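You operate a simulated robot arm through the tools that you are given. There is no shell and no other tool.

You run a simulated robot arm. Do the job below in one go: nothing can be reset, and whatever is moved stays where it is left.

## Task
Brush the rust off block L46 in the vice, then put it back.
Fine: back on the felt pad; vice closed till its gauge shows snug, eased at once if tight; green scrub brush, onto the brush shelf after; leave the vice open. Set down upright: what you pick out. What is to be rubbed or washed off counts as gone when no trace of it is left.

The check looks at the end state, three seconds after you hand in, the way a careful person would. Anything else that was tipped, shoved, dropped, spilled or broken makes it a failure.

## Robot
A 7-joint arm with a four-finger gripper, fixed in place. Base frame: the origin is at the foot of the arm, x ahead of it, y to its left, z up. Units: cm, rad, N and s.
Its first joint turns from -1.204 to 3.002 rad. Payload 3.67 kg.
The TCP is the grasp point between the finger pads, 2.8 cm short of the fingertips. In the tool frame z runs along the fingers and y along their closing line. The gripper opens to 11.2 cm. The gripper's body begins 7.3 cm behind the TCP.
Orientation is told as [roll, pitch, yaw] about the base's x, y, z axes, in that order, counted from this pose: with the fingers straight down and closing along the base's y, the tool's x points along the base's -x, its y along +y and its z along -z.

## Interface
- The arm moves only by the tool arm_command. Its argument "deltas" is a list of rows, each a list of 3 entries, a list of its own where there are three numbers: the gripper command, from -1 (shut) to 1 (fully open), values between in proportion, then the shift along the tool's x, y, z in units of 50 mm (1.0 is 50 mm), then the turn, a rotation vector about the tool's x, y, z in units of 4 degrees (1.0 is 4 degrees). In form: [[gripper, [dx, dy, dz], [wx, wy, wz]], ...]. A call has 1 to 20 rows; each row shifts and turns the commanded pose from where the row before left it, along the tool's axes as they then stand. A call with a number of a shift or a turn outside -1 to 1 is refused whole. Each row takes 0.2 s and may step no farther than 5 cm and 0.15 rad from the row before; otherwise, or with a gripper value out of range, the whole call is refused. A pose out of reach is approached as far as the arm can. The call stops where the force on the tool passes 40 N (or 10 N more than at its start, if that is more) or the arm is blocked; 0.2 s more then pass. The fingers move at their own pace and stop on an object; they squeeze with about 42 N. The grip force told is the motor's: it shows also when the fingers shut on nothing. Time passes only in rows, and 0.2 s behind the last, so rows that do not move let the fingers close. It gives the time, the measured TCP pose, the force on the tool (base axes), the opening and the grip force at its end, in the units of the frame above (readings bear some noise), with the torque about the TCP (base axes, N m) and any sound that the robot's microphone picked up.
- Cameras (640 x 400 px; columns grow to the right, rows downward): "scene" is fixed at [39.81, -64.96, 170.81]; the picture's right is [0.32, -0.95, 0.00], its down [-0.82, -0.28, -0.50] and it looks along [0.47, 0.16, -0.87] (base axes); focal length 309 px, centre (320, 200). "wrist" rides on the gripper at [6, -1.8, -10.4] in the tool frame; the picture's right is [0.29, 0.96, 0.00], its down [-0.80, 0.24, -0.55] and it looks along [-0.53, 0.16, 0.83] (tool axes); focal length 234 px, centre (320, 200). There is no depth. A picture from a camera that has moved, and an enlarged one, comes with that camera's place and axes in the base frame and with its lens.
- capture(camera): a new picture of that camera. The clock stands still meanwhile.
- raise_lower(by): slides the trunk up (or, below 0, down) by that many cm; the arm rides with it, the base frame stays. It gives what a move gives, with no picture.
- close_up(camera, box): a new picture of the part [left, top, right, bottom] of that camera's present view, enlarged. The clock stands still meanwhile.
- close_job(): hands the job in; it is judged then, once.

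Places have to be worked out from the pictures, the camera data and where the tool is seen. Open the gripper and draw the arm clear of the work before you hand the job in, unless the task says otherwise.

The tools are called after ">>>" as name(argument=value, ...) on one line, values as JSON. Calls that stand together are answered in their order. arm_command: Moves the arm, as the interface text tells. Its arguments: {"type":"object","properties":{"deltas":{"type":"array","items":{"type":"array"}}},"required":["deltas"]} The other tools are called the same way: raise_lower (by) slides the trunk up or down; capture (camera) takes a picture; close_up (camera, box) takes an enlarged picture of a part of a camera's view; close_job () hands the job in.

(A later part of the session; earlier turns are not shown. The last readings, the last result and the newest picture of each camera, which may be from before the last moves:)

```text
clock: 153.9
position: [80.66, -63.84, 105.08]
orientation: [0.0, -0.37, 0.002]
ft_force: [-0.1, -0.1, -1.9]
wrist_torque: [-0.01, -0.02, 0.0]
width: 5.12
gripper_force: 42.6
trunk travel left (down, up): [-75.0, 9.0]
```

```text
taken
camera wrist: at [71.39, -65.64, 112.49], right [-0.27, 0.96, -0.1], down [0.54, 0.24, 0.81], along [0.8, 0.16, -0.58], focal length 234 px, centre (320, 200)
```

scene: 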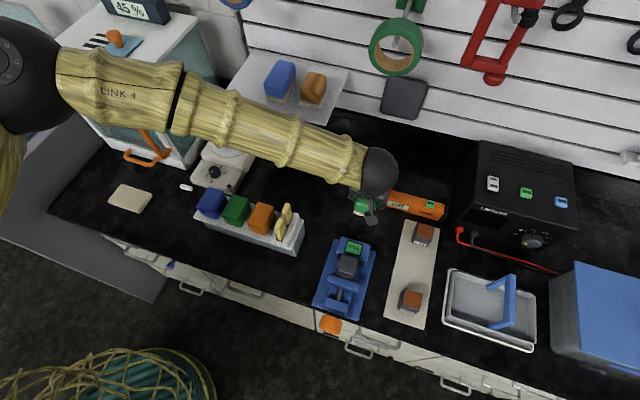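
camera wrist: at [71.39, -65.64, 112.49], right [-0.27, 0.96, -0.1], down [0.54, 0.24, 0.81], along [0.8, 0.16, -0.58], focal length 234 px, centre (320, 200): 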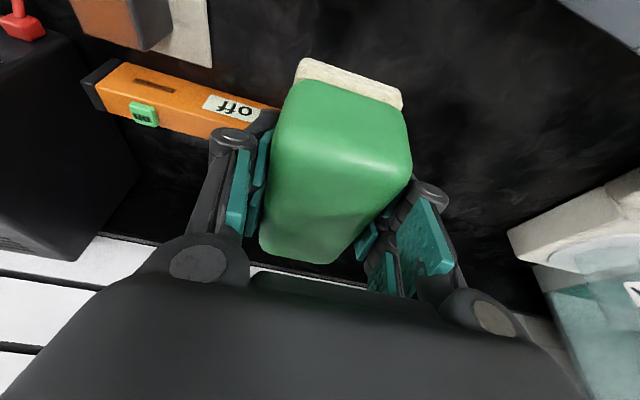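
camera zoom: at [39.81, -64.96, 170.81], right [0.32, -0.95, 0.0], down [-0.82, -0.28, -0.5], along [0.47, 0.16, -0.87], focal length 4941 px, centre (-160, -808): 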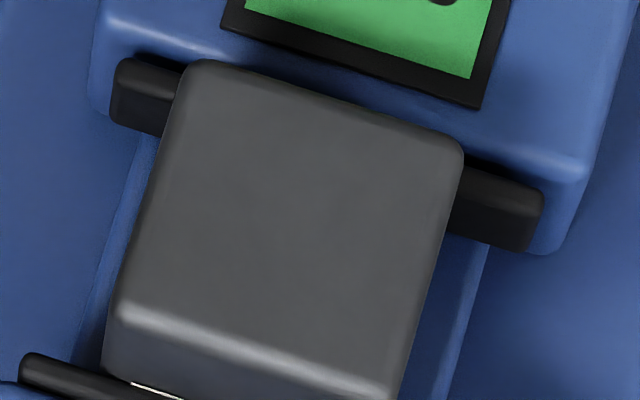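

No trace left on the top. Next the brush goes to the shelf: I raise it clear to about z 130, then move across in y to look at the shelf.

>>> arm_command(deltas=[[-1, [-0.027, 0, -0.18], [0, 0, 0]], [-1, [-0.0545, 0, -0.362], [0, 0, 0]], [-1, [-0.0545, 0, -0.362], [0, 0, 0]], [-1, [-0.0545, 0, -0.362], [0, 0, 0]], [-1, [-0.0545, 0, -0.362], [0, 0, 0]], [-1, [-0.0545, 0, -0.362], [0, 0, 0]], [-1, [-0.0545, 0, -0.362], [0, 0, 0]], [-1, [-0.0545, 0, -0.362], [0, 0, 0]], [-1, [-0.0545, 0, -0.362], [0, 0, 0]], [-1, [-0.0545, 0, -0.362], [0, 0, 0]], [-1, [-0.0545, 0, -0.362], [0, 0, 0]], [-1, [-0.0545, 0, -0.362], [0, 0, 0]], [-1, [-0.0545, 0, -0.362], [0, 0, 0]], [-1, [-0.0545, 0, -0.362], [0, 0, 0]], [-1, [-0.027, 0, -0.18], [0, 0, 0]], [-1, [0, 0, 0], [0, 0, 0]], [-1, [0, 0, 0], [0, 0, 0]]])

>>> capture(camera="wrist")

>>> capture(camera="scene")

```text
clock: 157.5
position: [74.94, -64.01, 130.12]
orientation: [0.0, -0.373, 0.001]
ft_force: [-0.3, -0.2, -1.9]
wrist_torque: [0.03, 0.02, -0.01]
width: 5.13
gripper_force: 42.0
trunk travel left (down, up): [-75.0, 9.0]
```

```text
taken
camera wrist: at [65.66, -65.77, 137.57], right [-0.27, 0.96, -0.1], down [0.54, 0.24, 0.81], along [0.8, 0.16, -0.58], focal length 234 px, centre (320, 200)
```

wrist: 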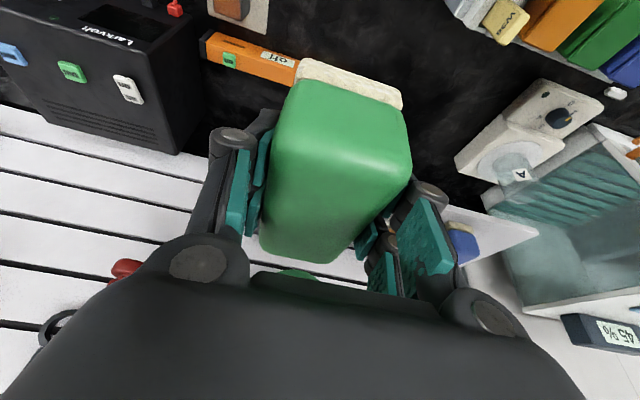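

```text
taken
```

scene: 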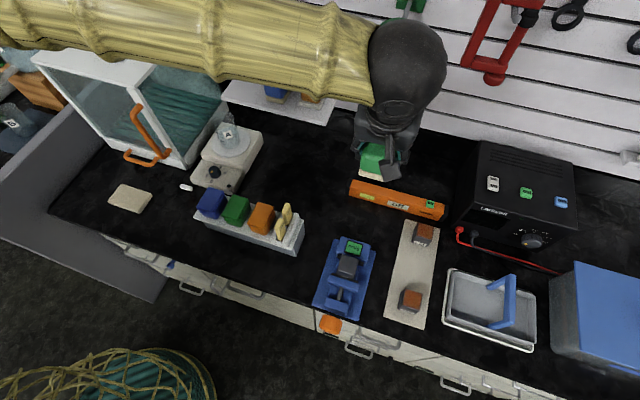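

I move +20 cm in y at this height to bring the shelf into the wrist view.

>>> arm_command(deltas=[[-1, [0, 0.15, 0], [0, 0, 0]], [-1, [0, 0.37, 0], [0, 0, 0]], [-1, [0, 0.37, 0], [0, 0, 0]], [-1, [0, 0.37, 0], [0, 0, 0]], [-1, [0, 0.37, 0], [0, 0, 0]], [-1, [0, 0.37, 0], [0, 0, 0]], [-1, [0, 0.37, 0], [0, 0, 0]], [-1, [0, 0.37, 0], [0, 0, 0]], [-1, [0, 0.37, 0], [0, 0, 0]], [-1, [0, 0.37, 0], [0, 0, 0]], [-1, [0, 0.37, 0], [0, 0, 0]], [-1, [0, 0.15, 0], [0, 0, 0]], [-1, [0, 0, 0], [0, 0, 0]], [-1, [0, 0, 0], [0, 0, 0]], [-1, [0, 0, 0], [0, 0, 0]]])

>>> capture(camera="wrist")

>>> capture(camera="scene")

```text
clock: 160.1
position: [73.46, -45.9, 119.94]
orientation: [0.011, -0.224, -0.027]
ft_force: [-0.2, -0.1, -1.0]
wrist_torque: [0.02, -0.02, 0.03]
width: 5.11
gripper_force: 41.8
trunk travel left (down, up): [-75.0, 9.0]
stopped in row 12: the arm was blocked; the commanded pose is now the measured one
```

```text
taken
camera wrist: at [65.37, -47.58, 128.65], right [-0.26, 0.96, -0.05], down [0.66, 0.22, 0.72], along [0.71, 0.15, -0.69], focal length 234 px, centre (320, 200)
```

wrist: 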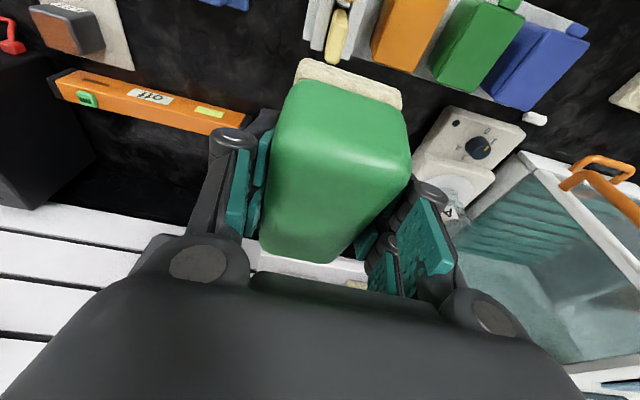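

```text
taken
```

scene: 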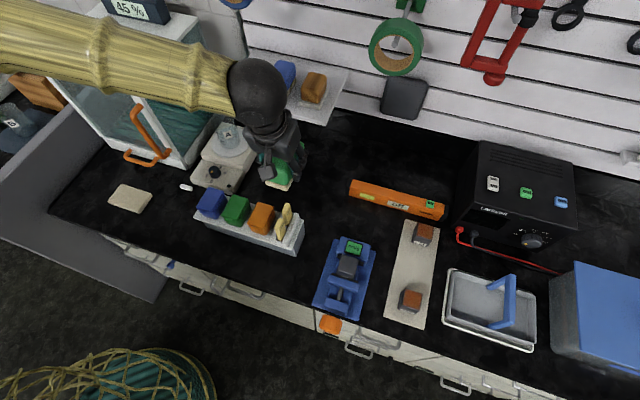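

The arm was blocked by its own joint range (no contact force), and the tool dropped and tilted a little in the air; the brush is still held. I go back towards y -62 and z 130 and restore the tilt.

>>> arm_command(deltas=[[-1, [-0.036, -0.16, -0.095], [0, 0, 0]], [-1, [-0.0728, -0.322, -0.19], [0, 0, 0]], [-1, [-0.0728, -0.322, -0.19], [0, 0, 0]], [-1, [-0.0728, -0.322, -0.19], [0, 0, 0]], [-1, [-0.0728, -0.322, -0.19], [0, 0, 0]], [-1, [-0.0728, -0.322, -0.19], [0, 0, 0]], [-1, [-0.0728, -0.322, -0.19], [0, 0, 0]], [-1, [-0.0728, -0.322, -0.19], [0, 0, 0]], [-1, [-0.0728, -0.322, -0.19], [0, 0, 0]], [-1, [-0.0728, -0.322, -0.19], [0, 0, 0]], [-1, [-0.036, -0.16, -0.095], [0, 0, 0]], [-1, [0, 0, 0], [0, -0.53, 0]], [-1, [0, 0, 0], [0, -0.53, 0]], [-1, [0, 0, 0], [0, -0.53, 0]], [-1, [0, 0, 0], [0, -0.53, 0]], [-1, [0, 0, 0], [0, 0, 0]], [-1, [0, 0, 0], [0, 0, 0]], [-1, [0, 0, 0], [0, 0, 0]]])

>>> capture(camera="wrist")

>>> capture(camera="scene")

```text
clock: 163.9
position: [74.66, -61.91, 129.95]
orientation: [0.008, -0.371, -0.025]
ft_force: [0.4, -1.2, -1.5]
wrist_torque: [0.02, 0.02, 0.02]
width: 5.13
gripper_force: 42.0
trunk travel left (down, up): [-75.0, 9.0]
```

```text
taken
camera wrist: at [65.36, -63.5, 137.38], right [-0.25, 0.96, -0.1], down [0.55, 0.22, 0.81], along [0.8, 0.15, -0.58], focal length 234 px, centre (320, 200)
```

wrist: 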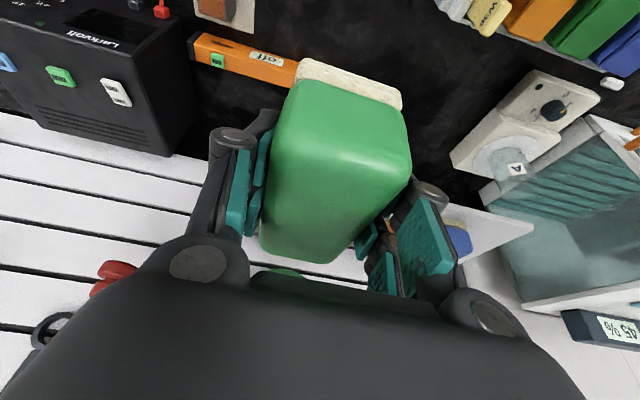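

```text
taken
```

scene: 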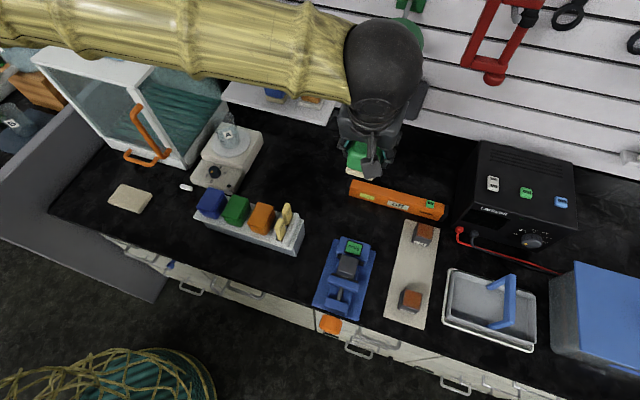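

Recovered: TCP (74.7, -61.9, 130), tilt 0.371. Now I swing about the base axis so that the tool yaws along with the arm (same joint posture), 12° first.

>>> arm_command(deltas=[[-1, [-0.201, 0.26, 0.078], [-0.091, 0, -0.233]], [-1, [-0.4025, 0.521, 0.157], [-0.182, 0, -0.466]], [-1, [-0.4025, 0.521, 0.157], [-0.182, 0, -0.466]], [-1, [-0.4025, 0.521, 0.157], [-0.182, 0, -0.466]], [-1, [-0.4025, 0.521, 0.157], [-0.182, 0, -0.466]], [-1, [-0.4025, 0.521, 0.157], [-0.182, 0, -0.466]], [-1, [-0.201, 0.26, 0.078], [-0.091, 0, -0.233]], [-1, [0, 0, 0], [0, 0, 0]], [-1, [0, 0, 0], [0, 0, 0]], [-1, [0, 0, 0], [0, 0, 0]]])

>>> capture(camera="wrist")

>>> capture(camera="scene")

```text
clock: 166.1
position: [86.46, -45.64, 130.12]
orientation: [0.009, -0.372, 0.183]
ft_force: [0.4, -0.3, -1.1]
wrist_torque: [-0.01, 0.02, -0.02]
width: 5.1
gripper_force: 41.8
trunk travel left (down, up): [-75.0, 9.0]
```

```text
taken
camera wrist: at [77.65, -49.12, 137.48], right [-0.44, 0.89, -0.1], down [0.49, 0.33, 0.81], along [0.75, 0.31, -0.58], focal length 234 px, centre (320, 200)
```

wrist: 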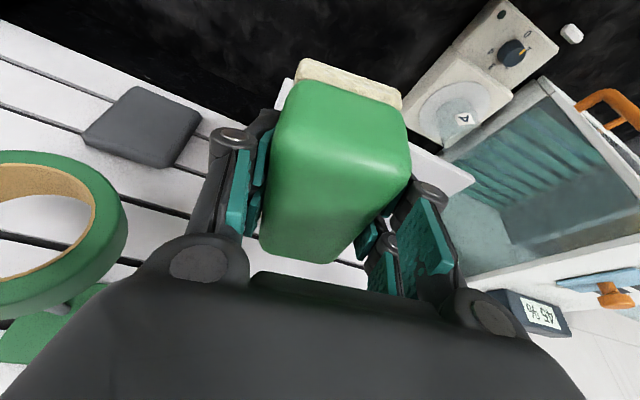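

```text
taken
```

scene: 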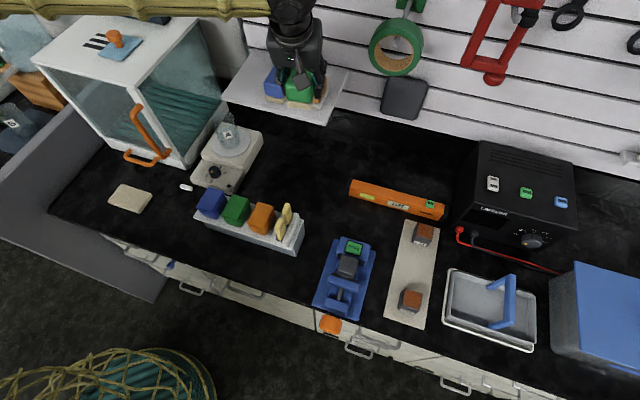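

The swing works cleanly. I swing another 14° to come over the free left part of the shelf.

>>> arm_command(deltas=[[-1, [-0.201, 0.26, 0.078], [-0.091, 0, -0.233]], [-1, [-0.4025, 0.521, 0.157], [-0.182, 0, -0.466]], [-1, [-0.4025, 0.521, 0.157], [-0.182, 0, -0.466]], [-1, [-0.4025, 0.521, 0.157], [-0.182, 0, -0.466]], [-1, [-0.4025, 0.521, 0.157], [-0.182, 0, -0.466]], [-1, [-0.4025, 0.521, 0.157], [-0.182, 0, -0.466]], [-1, [-0.4025, 0.521, 0.157], [-0.182, 0, -0.466]], [-1, [-0.201, 0.26, 0.078], [-0.091, 0, -0.233]], [-1, [0, 0, 0], [0, 0, 0]], [-1, [0, 0, 0], [0, 0, 0]], [-1, [0, 0, 0], [0, 0, 0]]])

>>> capture(camera="wrist")

>>> capture(camera="scene")

```text
clock: 168.6
position: [95.37, -26.02, 127.67]
orientation: [0.037, -0.353, 0.392]
ft_force: [-16.8, -9.4, -9.8]
wrist_torque: [1.55, -2.93, -0.05]
width: 5.13
gripper_force: 41.4
trunk travel left (down, up): [-75.0, 9.0]
stopped in row 11: the force on the tool passed its limit at 42 N (the readings are from after the stop); the commanded pose is now the measured one
```

```text
taken
camera wrist: at [87.77, -31.47, 135.19], right [-0.63, 0.78, -0.07], down [0.43, 0.41, 0.8], along [0.65, 0.48, -0.59], focal length 234 px, centre (320, 200)
```

wrist: 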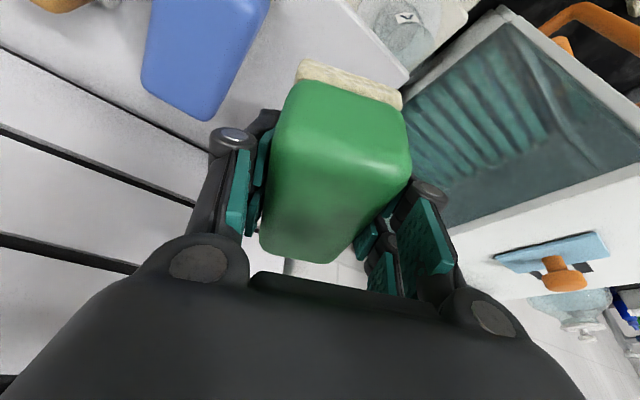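

```text
taken
```

scene: 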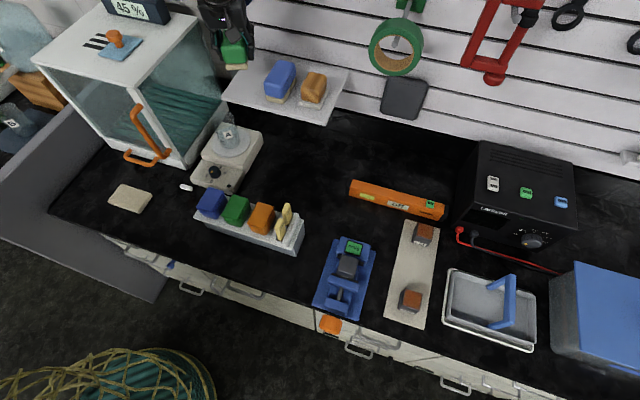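

Something limited the motion: a force of about 20 N on the hand high above the TCP. I look closely at the surroundings of the hand before doing anything.

>>> close_up(camera="scene", box=[160, 0, 380, 140])

>>> arm_command(deltas=[[-1, [0, 0, 0], [0, 0, 0]]])

```text
2.86 times, centred on (270, 70) of scene
camera zoom: at [39.81, -64.96, 170.81], right [0.32, -0.95, 0.0], down [-0.82, -0.28, -0.5], along [0.47, 0.16, -0.87], focal length 882 px, centre (463, 571)
```

zoom: 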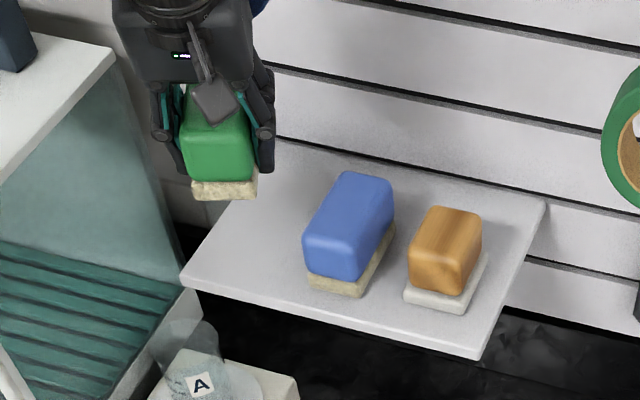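

```text
clock: 168.9
position: [95.46, -25.94, 127.65]
orientation: [0.036, -0.354, 0.394]
ft_force: [-18.7, -9.7, -17.4]
wrist_torque: [1.78, -3.46, -0.06]
width: 5.14
gripper_force: 41.6
trunk travel left (down, up): [-75.0, 9.0]
```

I now think a blue tape roll hangs on a long hook near (102, -24, 141), just beyond the top of the scene view, and the hand leaned against it. I back away gently along the contact force, towards -x/-y.

>>> arm_command(deltas=[[-1, [0.08, -0.01, -0.03], [0, 0, 0]], [-1, [0.165, -0.019, -0.061], [0, 0, 0]], [-1, [0.165, -0.019, -0.061], [0, 0, 0]], [-1, [0.165, -0.019, -0.061], [0, 0, 0]], [-1, [0.165, -0.019, -0.061], [0, 0, 0]], [-1, [0, 0, 0], [0, 0, 0]], [-1, [0, 0, 0], [0, 0, 0]]])

>>> capture(camera="wrist")

>>> capture(camera="scene")

```text
clock: 170.8
position: [91.99, -29.65, 125.63]
orientation: [0.059, -0.341, 0.361]
ft_force: [-0.9, 0.6, -1.4]
wrist_torque: [-0.01, -0.02, 0.02]
width: 5.14
gripper_force: 42.2
trunk travel left (down, up): [-75.0, 9.0]
stopped in row 7: the arm was blocked; the commanded pose is now the measured one
```

```text
taken
camera wrist: at [84.35, -35.11, 133.29], right [-0.61, 0.79, -0.04], down [0.45, 0.39, 0.8], along [0.65, 0.47, -0.6], focal length 234 px, centre (320, 200)
```

wrist: 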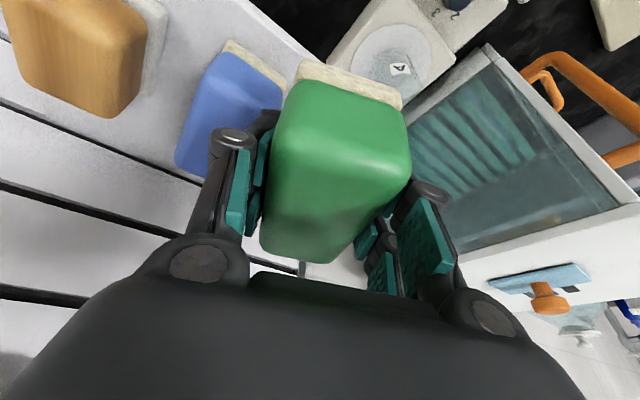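

```text
taken
```

scene: 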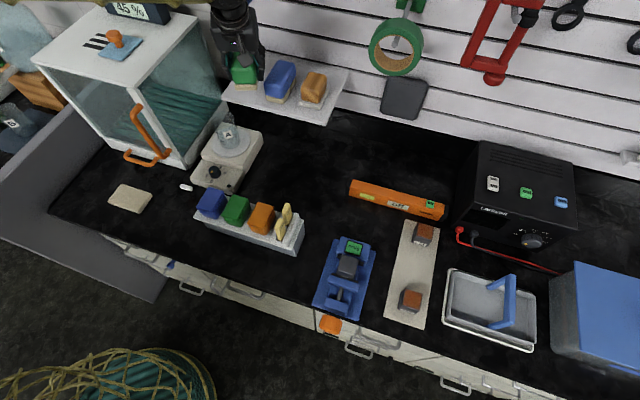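

The contact force is gone, but the arm is at a joint stop again in this posture. I'll swing back the way I came, then set the brush on a free bench spot to re-grip it with a stronger tilt, which keeps the wrist low and clear of the rolls.

>>> arm_command(deltas=[[-1, [0.198, -0.264, -0.07], [0.083, 0, 0.235]], [-1, [0.396, -0.528, -0.141], [0.167, 0, 0.471]], [-1, [0.396, -0.528, -0.141], [0.167, 0, 0.471]], [-1, [0.396, -0.528, -0.141], [0.167, 0, 0.471]], [-1, [0.396, -0.528, -0.141], [0.167, 0, 0.471]], [-1, [0.396, -0.528, -0.141], [0.167, 0, 0.471]], [-1, [0.396, -0.528, -0.141], [0.167, 0, 0.471]], [-1, [0.198, -0.264, -0.07], [0.083, 0, 0.235]], [-1, [0, 0, 0], [0, 0, 0]], [-1, [0, 0, 0], [0, 0, 0]]])

>>> capture(camera="scene")

>>> capture(camera="wrist")

```text
clock: 172.9
position: [82.81, -51.3, 125.02]
orientation: [0.055, -0.329, 0.123]
ft_force: [0.9, 0.4, -2.0]
wrist_torque: [0.04, 0.01, 0.0]
width: 5.13
gripper_force: 41.9
trunk travel left (down, up): [-75.0, 9.0]
```

```text
taken
```

scene: 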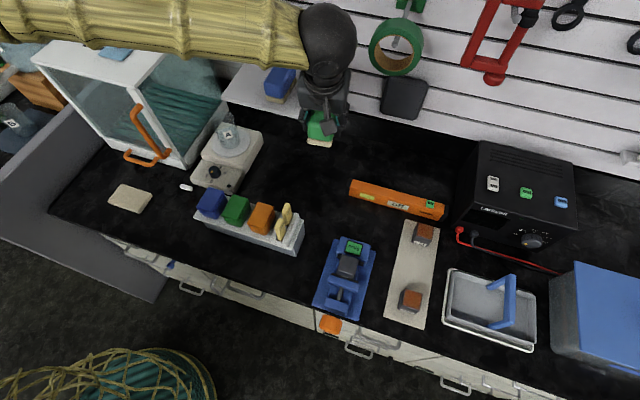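

```text
taken
camera wrist: at [74.32, -54.67, 132.66], right [-0.4, 0.91, -0.04], down [0.54, 0.28, 0.79], along [0.74, 0.3, -0.61], focal length 234 px, centre (320, 200)
```

wrist: 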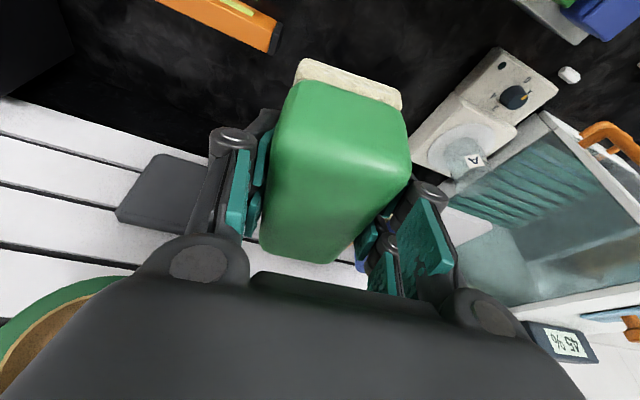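

I'm back over open bench. I level the brush again (roll 0, pitch -0.373, yaw 0) and lower towards a free spot near (86, -48).

>>> arm_command(deltas=[[-1, [0, 0, 0], [0.339, -0.18, 0.408]], [-1, [0, 0, 0], [0.339, -0.18, 0.408]], [-1, [0, 0, 0], [0.339, -0.18, 0.408]], [-1, [0, 0, 0], [0.339, -0.18, 0.408]], [-1, [0.036, 0.028, 0.165], [0, 0, 0]], [-1, [0.0715, 0.055, 0.33], [0, 0, 0]], [-1, [0.0715, 0.055, 0.33], [0, 0, 0]], [-1, [0.0715, 0.055, 0.33], [0, 0, 0]], [-1, [0.0715, 0.055, 0.33], [0, 0, 0]], [-1, [0.0715, 0.055, 0.33], [0, 0, 0]], [-1, [0.0715, 0.055, 0.33], [0, 0, 0]], [-1, [0.0715, 0.055, 0.33], [0, 0, 0]], [-1, [0.0715, 0.055, 0.33], [0, 0, 0]], [-1, [0.0715, 0.055, 0.33], [0, 0, 0]], [-1, [0.0715, 0.055, 0.33], [0, 0, 0]], [-1, [0.0715, 0.055, 0.33], [0, 0, 0]], [-1, [0.036, 0.028, 0.165], [0, 0, 0]], [-1, [0, 0, 0], [0, 0, 0]], [-1, [0, 0, 0], [0, 0, 0]]])

>>> capture(camera="wrist")

>>> capture(camera="scene")

```text
clock: 176.9
position: [86.11, -47.8, 105.08]
orientation: [0.002, -0.376, 0.002]
ft_force: [0.1, 0.9, -1.7]
wrist_torque: [-0.01, 0.03, -0.02]
width: 5.14
gripper_force: 41.5
trunk travel left (down, up): [-75.0, 9.0]
```

```text
taken
camera wrist: at [76.84, -49.63, 112.46], right [-0.27, 0.96, -0.1], down [0.54, 0.24, 0.81], along [0.8, 0.16, -0.58], focal length 234 px, centre (320, 200)
```

wrist: 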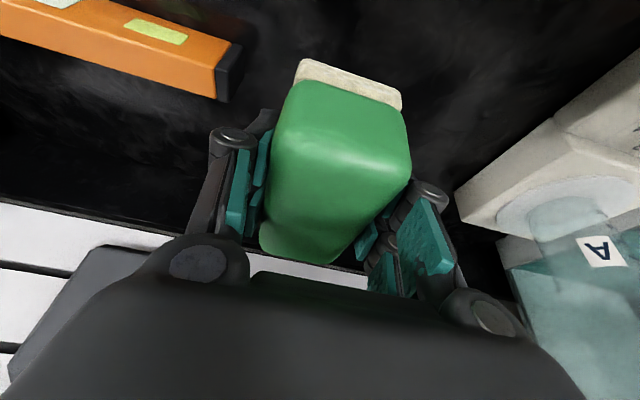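

```text
taken
```

scene: 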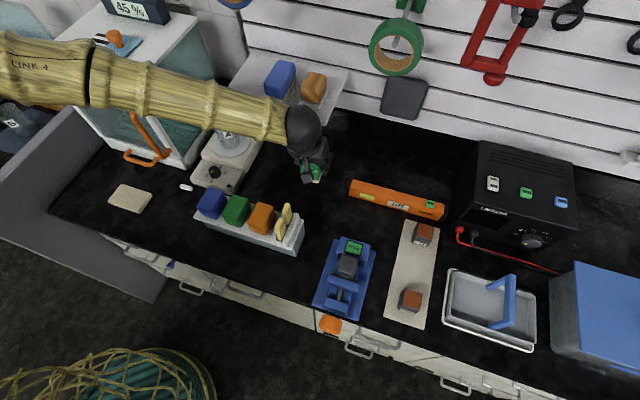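

Good: level at (86.1, -47.8, 105), bench free below. I lower towards the bench and feel for contact.

>>> arm_command(deltas=[[-1, [0.03, 0, 0.0765], [0, 0, 0]], [-1, [0.0597, 0, 0.153], [0, 0, 0]], [-1, [0.0597, 0, 0.153], [0, 0, 0]], [-1, [0.0597, 0, 0.153], [0, 0, 0]], [-1, [0.0597, 0, 0.153], [0, 0, 0]], [-1, [0.0597, 0, 0.153], [0, 0, 0]], [-1, [0.0597, 0, 0.153], [0, 0, 0]], [-1, [0.0597, 0, 0.153], [0, 0, 0]], [-1, [0.0597, 0, 0.153], [0, 0, 0]], [-1, [0.0597, 0, 0.153], [0, 0, 0]], [-1, [0.0597, 0, 0.153], [0, 0, 0]], [-1, [0.0597, 0, 0.153], [0, 0, 0]], [-1, [0.0597, 0, 0.153], [0, 0, 0]], [-1, [0.0597, 0, 0.153], [0, 0, 0]], [-1, [0.03, 0, 0.0765], [0, 0, 0]], [-1, [0, 0, 0], [0, 0, 0]], [-1, [0, 0, 0], [0, 0, 0]], [-1, [0, 0, 0], [0, 0, 0]]])

>>> arm_command(deltas=[[-1, [0.0145, 0, 0.0373], [0, 0, 0]], [-1, [0.0145, 0, 0.0373], [0, 0, 0]], [-1, [0, 0, 0], [0, 0, 0]]])

>>> close_up(camera="scene", box=[200, 0, 380, 200])

```text
clock: 180.8
position: [86.21, -47.86, 93.59]
orientation: [0.002, -0.377, 0.0]
ft_force: [0.5, -0.9, -1.9]
wrist_torque: [-0.03, -0.03, 0.03]
width: 5.13
gripper_force: 42.6
trunk travel left (down, up): [-75.0, 9.0]
```

```text
clock: 181.6
position: [86.25, -47.87, 93.11]
orientation: [0.003, -0.377, 0.0]
ft_force: [0.1, 0.2, -2.1]
wrist_torque: [-0.01, 0.01, -0.02]
width: 5.14
gripper_force: 41.6
trunk travel left (down, up): [-75.0, 9.0]
```

```text
2.00 times, centred on (290, 100) of scene
camera zoom: at [39.81, -64.96, 170.81], right [0.32, -0.95, 0.0], down [-0.82, -0.28, -0.5], along [0.47, 0.16, -0.87], focal length 618 px, centre (380, 400)
```

zoom: 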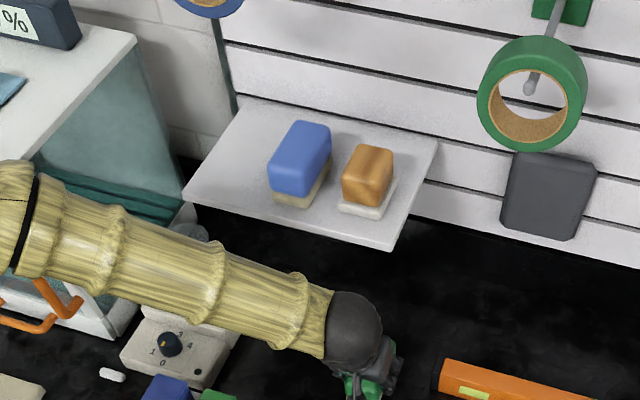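

The blue roll is still hanging in place as before. The brush has not touched the bench yet; I continue down in 0.2 cm steps.

>>> arm_command(deltas=[[-1, [0.0145, 0, 0.0373], [0, 0, 0]], [-1, [0.0145, 0, 0.0373], [0, 0, 0]], [-1, [0, 0, 0], [0, 0, 0]]])

>>> arm_command(deltas=[[-1, [0.0145, 0, 0.0373], [0, 0, 0]], [-1, [0, 0, 0], [0, 0, 0]]])

```text
clock: 182.3
position: [86.11, -47.88, 92.61]
orientation: [0.002, -0.376, 0.004]
ft_force: [-0.1, -0.1, -0.1]
wrist_torque: [-0.02, -0.04, 0.0]
width: 5.14
gripper_force: 42.1
trunk travel left (down, up): [-75.0, 9.0]
```

```text
clock: 182.9
position: [86.22, -47.67, 92.48]
orientation: [0.001, -0.378, 0.001]
ft_force: [0.2, 0.0, -1.4]
wrist_torque: [-0.02, -0.01, 0.01]
width: 5.13
gripper_force: 42.3
trunk travel left (down, up): [-75.0, 9.0]
```

Still about -1 N. Two more small steps.

>>> arm_command(deltas=[[-1, [0.0109, 0, 0.028], [0, 0, 0]], [-1, [0, 0, 0], [0, 0, 0]]])

>>> arm_command(deltas=[[-1, [0.0109, 0, 0.028], [0, 0, 0]], [-1, [0, 0, 0], [0, 0, 0]]])

>>> capture(camera="wrist")

```text
clock: 183.6
position: [86.19, -47.74, 92.43]
orientation: [0.004, -0.377, 0.002]
ft_force: [0.1, 0.1, -0.8]
wrist_torque: [-0.02, 0.03, -0.02]
width: 5.09
gripper_force: 42.1
trunk travel left (down, up): [-75.0, 9.0]
```

```text
clock: 184.2
position: [86.25, -47.7, 92.16]
orientation: [0.001, -0.379, 0.002]
ft_force: [1.2, -0.4, -1.9]
wrist_torque: [-0.03, 0.02, -0.02]
width: 5.13
gripper_force: 41.8
trunk travel left (down, up): [-75.0, 9.0]
```

```text
taken
camera wrist: at [76.86, -49.5, 99.61], right [-0.27, 0.96, -0.1], down [0.54, 0.24, 0.81], along [0.8, 0.16, -0.58], focal length 234 px, centre (320, 200)
```

wrist: 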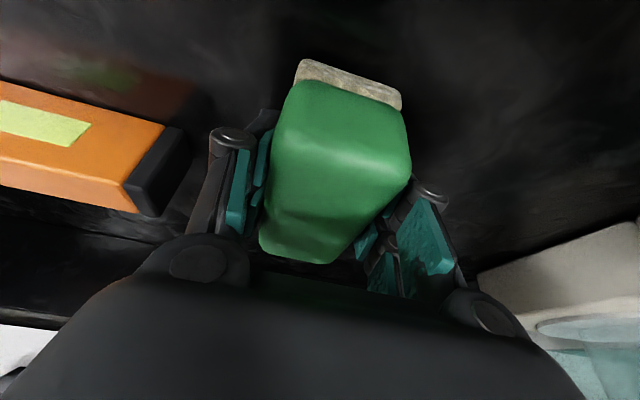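

The brush slid up in the grip during scrubbing, so its bristles are nearly level with the fingertips. I keep stepping down until a light touch.

>>> arm_command(deltas=[[-1, [0.0073, 0, 0.0186], [0, 0, 0]], [-1, [0, 0, 0], [0, 0, 0]]])

>>> arm_command(deltas=[[-1, [0.0073, 0, 0.0186], [0, 0, 0]], [-1, [0, 0, 0], [0, 0, 0]]])

>>> arm_command(deltas=[[-1, [0.0073, 0, 0.0186], [0, 0, 0]], [-1, [0, 0, 0], [0, 0, 0]]])

```text
clock: 184.8
position: [86.16, -47.73, 92.22]
orientation: [0.001, -0.377, 0.001]
ft_force: [-0.3, 0.6, -2.0]
wrist_torque: [-0.01, 0.02, -0.03]
width: 5.12
gripper_force: 42.3
trunk travel left (down, up): [-75.0, 9.0]
```

```text
clock: 185.3
position: [86.18, -47.78, 92.0]
orientation: [0.003, -0.376, 0.001]
ft_force: [0.0, -0.7, -1.3]
wrist_torque: [-0.01, -0.01, -0.02]
width: 5.13
gripper_force: 42.4
trunk travel left (down, up): [-75.0, 9.0]
```

```text
clock: 185.9
position: [85.97, -47.72, 91.86]
orientation: [0.002, -0.377, -0.002]
ft_force: [0.3, 0.1, -0.4]
wrist_torque: [-0.03, -0.01, 0.02]
width: 5.14
gripper_force: 42.5
trunk travel left (down, up): [-75.0, 9.0]
```

Still no contact at 91.9. Two more 0.1 cm steps.

>>> arm_command(deltas=[[-1, [0.0073, 0, 0.0186], [0, 0, 0]], [-1, [0, 0, 0], [0, 0, 0]]])

>>> arm_command(deltas=[[-1, [0.0073, 0, 0.0186], [0, 0, 0]], [-1, [0, 0, 0], [0, 0, 0]]])

>>> arm_command(deltas=[[-1, [0.0073, 0, 0.0186], [0, 0, 0]], [-1, [0, 0, 0], [0, 0, 0]]])

```text
clock: 186.6
position: [86.26, -47.77, 91.85]
orientation: [0.002, -0.378, -0.001]
ft_force: [0.0, 0.6, -0.8]
wrist_torque: [0.02, -0.01, -0.05]
width: 5.13
gripper_force: 42.1
trunk travel left (down, up): [-75.0, 9.0]
```

```text
clock: 187.2
position: [86.29, -47.63, 91.75]
orientation: [0.002, -0.376, 0.0]
ft_force: [0.7, -0.6, -0.4]
wrist_torque: [0.0, 0.01, 0.0]
width: 5.12
gripper_force: 42.3
trunk travel left (down, up): [-75.0, 9.0]
```

```text
clock: 187.8
position: [86.23, -47.73, 91.7]
orientation: [0.003, -0.377, 0.002]
ft_force: [0.7, -0.3, 1.3]
wrist_torque: [-0.1, 0.12, 0.06]
width: 5.13
gripper_force: 42.3
trunk travel left (down, up): [-75.0, 9.0]
```

Light contact now (+1.3 N, up from -1). I open the fingers gently to leave the brush standing here.

>>> arm_command(deltas=[[-1, [0.004, 0, 0.01], [0, 0, 0]], [-0.07, [0, 0, 0], [0, 0, 0]], [0.0, [0, 0, 0], [0, 0, 0]], [0.15, [0, 0, 0], [0, 0, 0]], [0.3, [0, 0, 0], [0, 0, 0]], [0.35, [0, 0, 0], [0, 0, 0]], [0.35, [0, 0, 0], [0, 0, 0]]])

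>>> capture(camera="wrist")

```text
clock: 189.3
position: [86.12, -47.71, 91.75]
orientation: [0.002, -0.378, 0.0]
ft_force: [-0.2, 0.4, 0.0]
wrist_torque: [-0.01, 0.0, 0.01]
width: 7.58
gripper_force: 0.1
trunk travel left (down, up): [-75.0, 9.0]
```

```text
taken
camera wrist: at [76.83, -49.48, 99.02], right [-0.27, 0.96, -0.1], down [0.54, 0.24, 0.81], along [0.8, 0.16, -0.58], focal length 234 px, centre (320, 200)
```

wrist: 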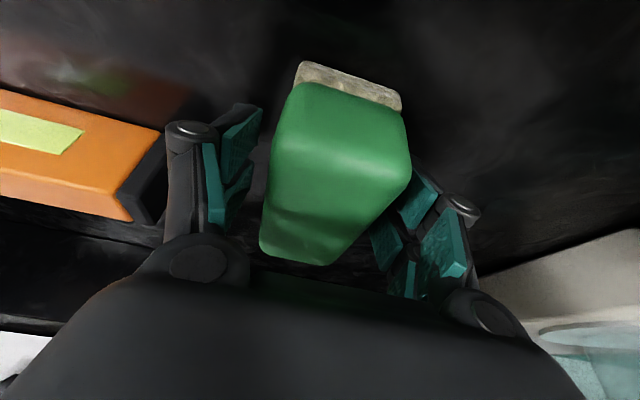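

The brush stands upright on the bench with its centre near (86.6, -47.7). I shift the open fingers to a higher grip nearer its front end, so the hand can stay further from the wall when I reach the shelf.

>>> arm_command(deltas=[[0.35, [0.0764, 0, -0.0652], [0, 0, 0]], [0.35, [0.0764, 0, -0.0652], [0, 0, 0]], [0.35, [0.0764, 0, -0.0652], [0, 0, 0]], [0.35, [0.0764, 0, -0.0652], [0, 0, 0]], [0.35, [0, 0, 0], [0, 0, 0]], [0.35, [0, 0, 0], [0, 0, 0]], [0.35, [0, 0, 0], [0, 0, 0]]])

>>> capture(camera="wrist")

>>> close_up(camera="scene", box=[190, 60, 390, 240])

```text
clock: 190.9
position: [84.26, -47.87, 92.31]
orientation: [0.001, -0.379, 0.001]
ft_force: [0.0, 0.0, 0.7]
wrist_torque: [-0.01, -0.04, -0.01]
width: 7.54
gripper_force: 0.1
trunk travel left (down, up): [-75.0, 9.0]
```

```text
taken
camera wrist: at [74.92, -49.53, 99.67], right [-0.27, 0.96, -0.1], down [0.54, 0.24, 0.81], along [0.8, 0.16, -0.58], focal length 234 px, centre (320, 200)
```

wrist: 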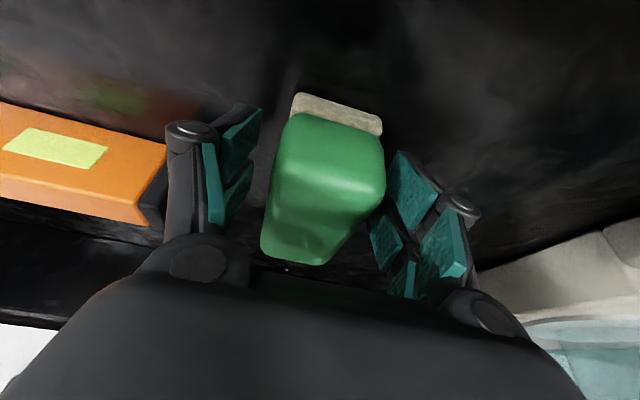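

```text
2.22 times, centred on (290, 150) of scene
camera zoom: at [39.81, -64.96, 170.81], right [0.32, -0.95, 0.0], down [-0.82, -0.28, -0.5], along [0.47, 0.16, -0.87], focal length 686 px, centre (387, 311)
```

zoom: 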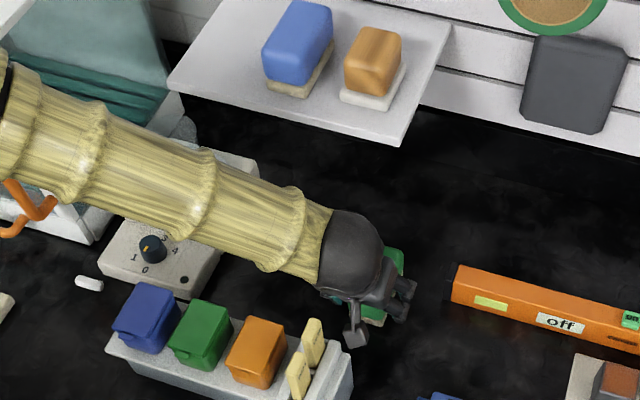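

The fingers straddle the brush's front part. I close on it again.

>>> arm_command(deltas=[[0.15, [0, 0, 0], [0, 0, 0]], [0, [0, 0, 0], [0, 0, 0]], [-0.07, [0, 0, 0], [0, 0, 0]], [-0.2, [0, 0, 0], [0, 0, 0]], [-1, [0, 0, 0], [0, 0, 0]], [-1, [0, 0, 0], [0, 0, 0]]])

>>> arm_command(deltas=[[-1, [-0.03, 0, -0.08], [0, 0, 0]], [-1, [-0.0623, 0, -0.1597], [0, 0, 0]], [-1, [-0.0623, 0, -0.1597], [0, 0, 0]], [-1, [-0.0623, 0, -0.1597], [0, 0, 0]], [-1, [-0.0623, 0, -0.1597], [0, 0, 0]], [-1, [-0.0623, 0, -0.1597], [0, 0, 0]], [-1, [-0.0623, 0, -0.1597], [0, 0, 0]], [-1, [-0.0623, 0, -0.1597], [0, 0, 0]], [-1, [-0.0623, 0, -0.1597], [0, 0, 0]], [-1, [-0.0623, 0, -0.1597], [0, 0, 0]], [-1, [-0.0623, 0, -0.1597], [0, 0, 0]], [-1, [-0.0623, 0, -0.1597], [0, 0, 0]], [-1, [-0.0623, 0, -0.1597], [0, 0, 0]], [-1, [-0.0623, 0, -0.1597], [0, 0, 0]], [-1, [-0.03, 0, -0.08], [0, 0, 0]], [-1, [0, 0, 0], [0, 0, 0]], [-1, [0, 0, 0], [0, 0, 0]]])

>>> capture(camera="wrist")

```text
clock: 192.3
position: [84.18, -47.77, 92.28]
orientation: [0.002, -0.378, 0.001]
ft_force: [0.7, 0.0, 0.9]
wrist_torque: [0.04, -0.09, 0.05]
width: 5.14
gripper_force: 42.2
trunk travel left (down, up): [-75.0, 9.0]
```

```text
clock: 195.9
position: [84.13, -47.74, 104.34]
orientation: [0.001, -0.376, -0.001]
ft_force: [-0.9, 0.4, -1.5]
wrist_torque: [-0.02, 0.03, 0.03]
width: 5.16
gripper_force: 42.0
trunk travel left (down, up): [-75.0, 9.0]
```

```text
taken
camera wrist: at [74.84, -49.5, 111.71], right [-0.27, 0.96, -0.1], down [0.54, 0.24, 0.81], along [0.8, 0.16, -0.58], focal length 234 px, centre (320, 200)
```

wrist: 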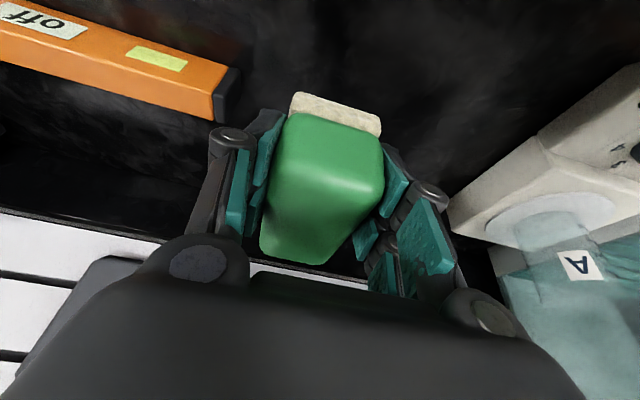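

Lifted fine. I raise the trunk by 9 cm now to gain joint range for the high shelf.

>>> raise_lower(by=9)

>>> capture(camera="scene")

>>> capture(camera="wrist")

```text
clock: 197.2
position: [84.17, -47.79, 113.32]
orientation: [0.002, -0.376, -0.001]
ft_force: [-0.8, 0.8, -1.6]
wrist_torque: [-0.03, -0.02, 0.01]
width: 5.16
gripper_force: 42.5
trunk travel left (down, up): [-84.0, 0.0]
```

```text
taken
```

scene: 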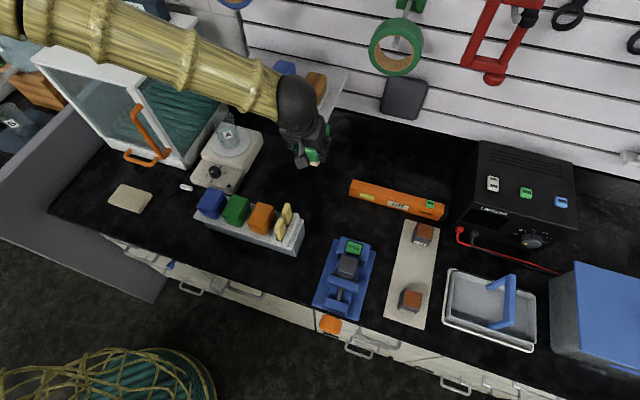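

```text
taken
camera wrist: at [74.86, -49.52, 120.66], right [-0.27, 0.96, -0.1], down [0.54, 0.24, 0.81], along [0.8, 0.16, -0.58], focal length 234 px, centre (320, 200)
```

wrist: 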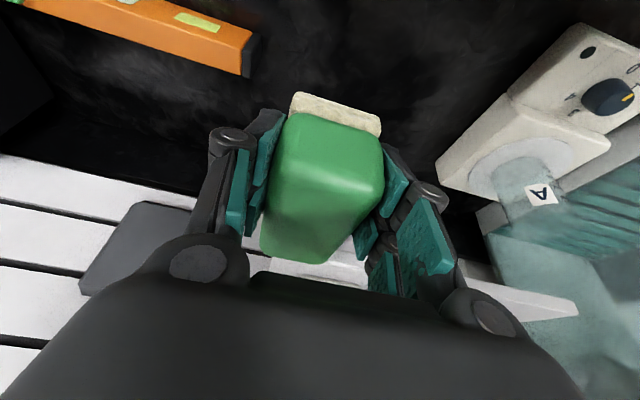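

I zoom on the shelf edge in the wrist view to pin down its height.

>>> close_up(camera="wrist", box=[420, 220, 640, 360])

>>> close_up(camera="scene", box=[210, 60, 360, 150])

```text
2.86 times, centred on (530, 290) of wrist
camera zoom: at [74.86, -49.52, 120.66], right [-0.27, 0.96, -0.1], down [0.54, 0.24, 0.81], along [0.8, 0.16, -0.58], focal length 669 px, centre (-280, -57)
```

zoom: 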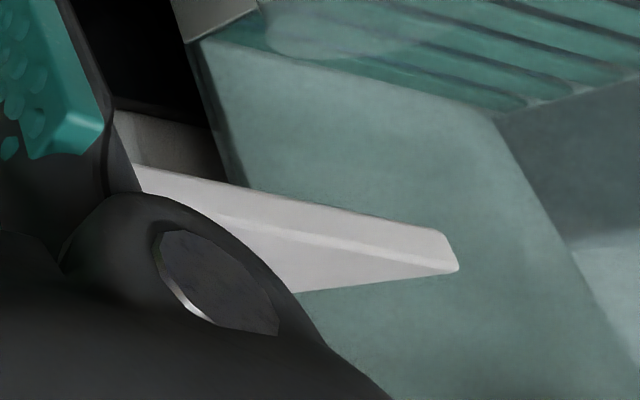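

```text
4.27 times, centred on (285, 105) of scene
camera zoom: at [39.81, -64.96, 170.81], right [0.32, -0.95, 0.0], down [-0.82, -0.28, -0.5], along [0.47, 0.16, -0.87], focal length 1318 px, centre (469, 605)
```

zoom: 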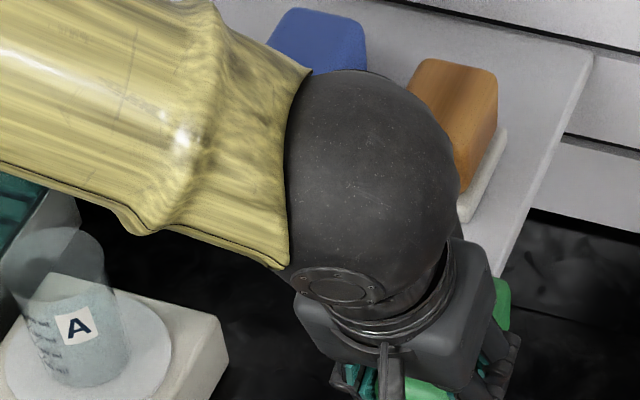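

The shelf top is at z≈114, front edge x≈91.5, left end y≈-20.5; the blue brush starts at y≈-31. I raise to z≈125.5 before swinging over.

>>> arm_command(deltas=[[-1, [-0.037, 0, -0.095], [0, 0, 0]], [-1, [-0.0747, 0, -0.189], [0, 0, 0]], [-1, [-0.0747, 0, -0.189], [0, 0, 0]], [-1, [-0.0747, 0, -0.189], [0, 0, 0]], [-1, [-0.0747, 0, -0.189], [0, 0, 0]], [-1, [-0.0747, 0, -0.189], [0, 0, 0]], [-1, [-0.0747, 0, -0.189], [0, 0, 0]], [-1, [-0.0747, 0, -0.189], [0, 0, 0]], [-1, [-0.0747, 0, -0.189], [0, 0, 0]], [-1, [-0.0747, 0, -0.189], [0, 0, 0]], [-1, [-0.0747, 0, -0.189], [0, 0, 0]], [-1, [-0.0747, 0, -0.189], [0, 0, 0]], [-1, [-0.037, 0, -0.095], [0, 0, 0]], [-1, [0, 0, 0], [0, 0, 0]], [-1, [0, 0, 0], [0, 0, 0]]])

>>> capture(camera="scene")

>>> capture(camera="wrist")

```text
clock: 200.4
position: [84.13, -47.74, 125.48]
orientation: [0.002, -0.375, 0.001]
ft_force: [0.8, -0.4, -1.9]
wrist_torque: [-0.02, -0.01, -0.01]
width: 5.16
gripper_force: 41.8
trunk travel left (down, up): [-84.0, 0.0]
```

```text
taken
```

scene: 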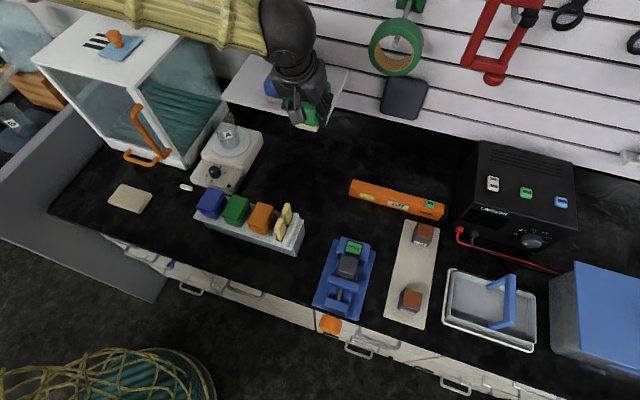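

```text
taken
camera wrist: at [74.8, -49.43, 132.95], right [-0.27, 0.96, -0.1], down [0.54, 0.24, 0.81], along [0.8, 0.16, -0.58], focal length 234 px, centre (320, 200)
```

wrist: 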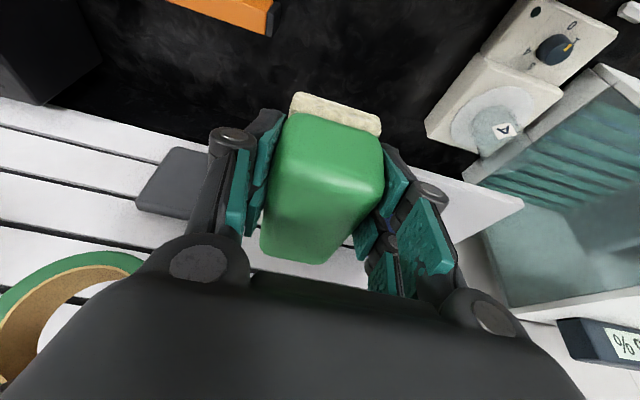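

No joint stop here with the trunk up. I swing in two stages, keeping the hand a bit further back from the wall; first about 7.7°.

>>> arm_command(deltas=[[-1, [-0.125, 0.295, 0.049], [-0.088, 0, -0.223]], [-1, [-0.2503, 0.59, 0.0985], [-0.1753, 0, -0.4453]], [-1, [-0.2503, 0.59, 0.0985], [-0.1753, 0, -0.4453]], [-1, [-0.2503, 0.59, 0.0985], [-0.1753, 0, -0.4453]], [-1, [-0.125, 0.295, 0.049], [-0.088, 0, -0.223]], [-1, [0, 0, 0], [0, 0, 0]], [-1, [0, 0, 0], [0, 0, 0]]])

>>> capture(camera="wrist")

>>> capture(camera="scene")

```text
clock: 202.0
position: [88.81, -35.52, 125.41]
orientation: [0.0, -0.378, 0.134]
ft_force: [0.9, -0.3, -2.6]
wrist_torque: [-0.02, 0.0, 0.03]
width: 5.15
gripper_force: 41.7
trunk travel left (down, up): [-84.0, 0.0]
```

```text
taken
camera wrist: at [79.87, -38.47, 132.82], right [-0.39, 0.91, -0.11], down [0.5, 0.31, 0.81], along [0.77, 0.27, -0.58], focal length 234 px, centre (320, 200)
```

wrist: 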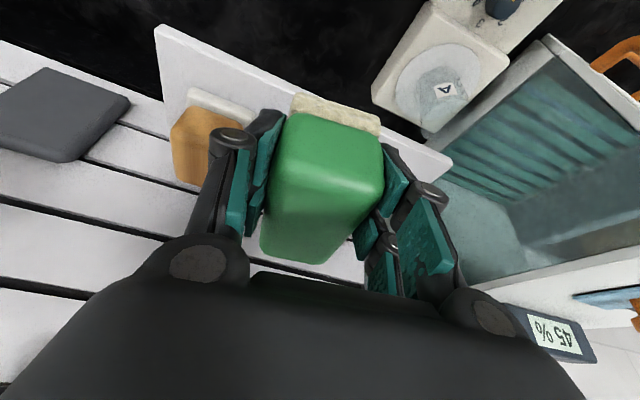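

```text
taken
```

scene: 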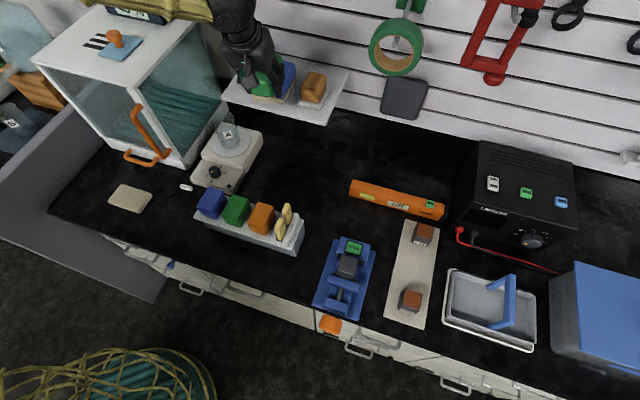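

All clear; the shelf's corners agree with my estimate. I swing the remaining ~6°, ending near (91, -25.5).

>>> arm_command(deltas=[[-1, [-0.124, 0.318, 0.049], [-0.0945, 0, -0.238]], [-1, [-0.2484, 0.635, 0.0985], [-0.189, 0, -0.4764]], [-1, [-0.2484, 0.635, 0.0985], [-0.189, 0, -0.4764]], [-1, [-0.124, 0.318, 0.049], [-0.0945, 0, -0.238]], [-1, [0, 0, 0], [0, 0, 0]], [-1, [0, 0, 0], [0, 0, 0]], [-1, [0, 0, 0], [0, 0, 0]]])

>>> capture(camera="wrist")

>>> capture(camera="scene")

```text
clock: 203.8
position: [90.65, -27.36, 123.39]
orientation: [0.02, -0.355, 0.209]
ft_force: [0.2, -0.1, -1.1]
wrist_torque: [-0.04, 0.03, -0.03]
width: 5.16
gripper_force: 41.7
trunk travel left (down, up): [-84.0, 0.0]
stopped in row 7: the arm was blocked; the commanded pose is now the measured one
```

```text
taken
camera wrist: at [82.11, -31.18, 130.83], right [-0.47, 0.88, -0.08], down [0.49, 0.34, 0.8], along [0.73, 0.34, -0.59], focal length 234 px, centre (320, 200)
```

wrist: 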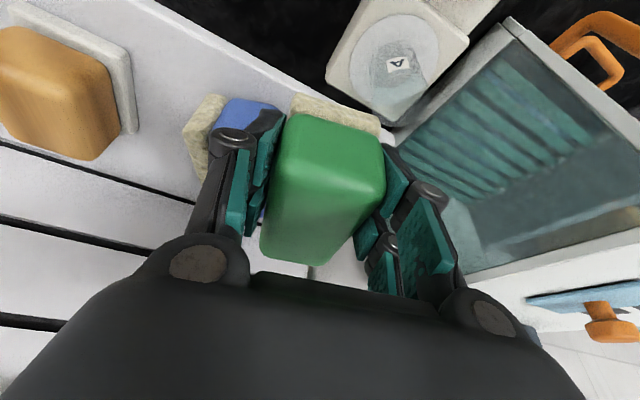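

```text
taken
```

scene: 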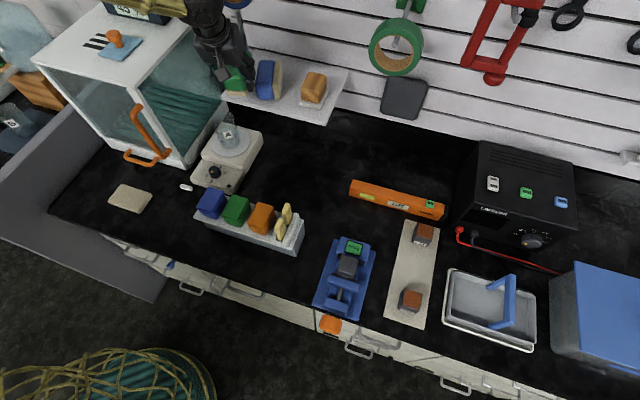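

The blue brush on the shelf looks disturbed. I stop and look closely.

>>> close_up(camera="scene", box=[190, 30, 370, 150])

>>> close_up(camera="wrist", box=[100, 60, 420, 280])

```text
3.33 times, centred on (280, 90) of scene
camera zoom: at [39.81, -64.96, 170.81], right [0.32, -0.95, 0.0], down [-0.82, -0.28, -0.5], along [0.47, 0.16, -0.87], focal length 1029 px, centre (453, 567)
```

zoom: 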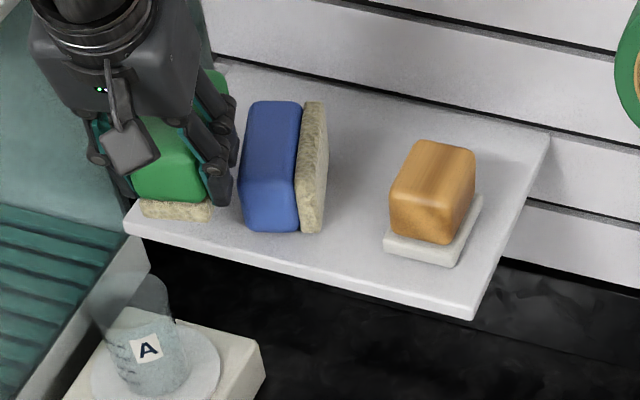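

```text
1.82 times, centred on (260, 170) of wrist
camera zoom: at [82.11, -31.18, 130.83], right [-0.47, 0.88, -0.08], down [0.49, 0.34, 0.8], along [0.73, 0.34, -0.59], focal length 426 px, centre (429, 254)
```

zoom: 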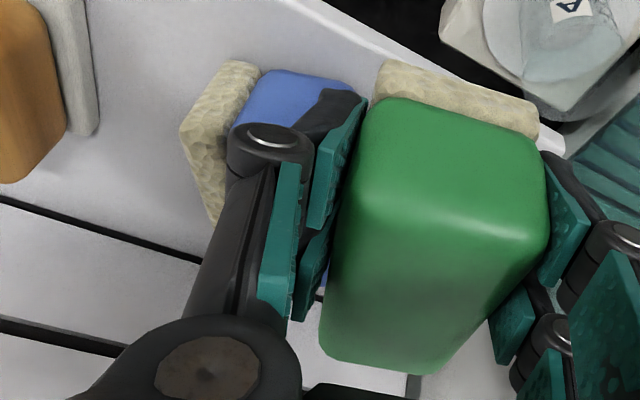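

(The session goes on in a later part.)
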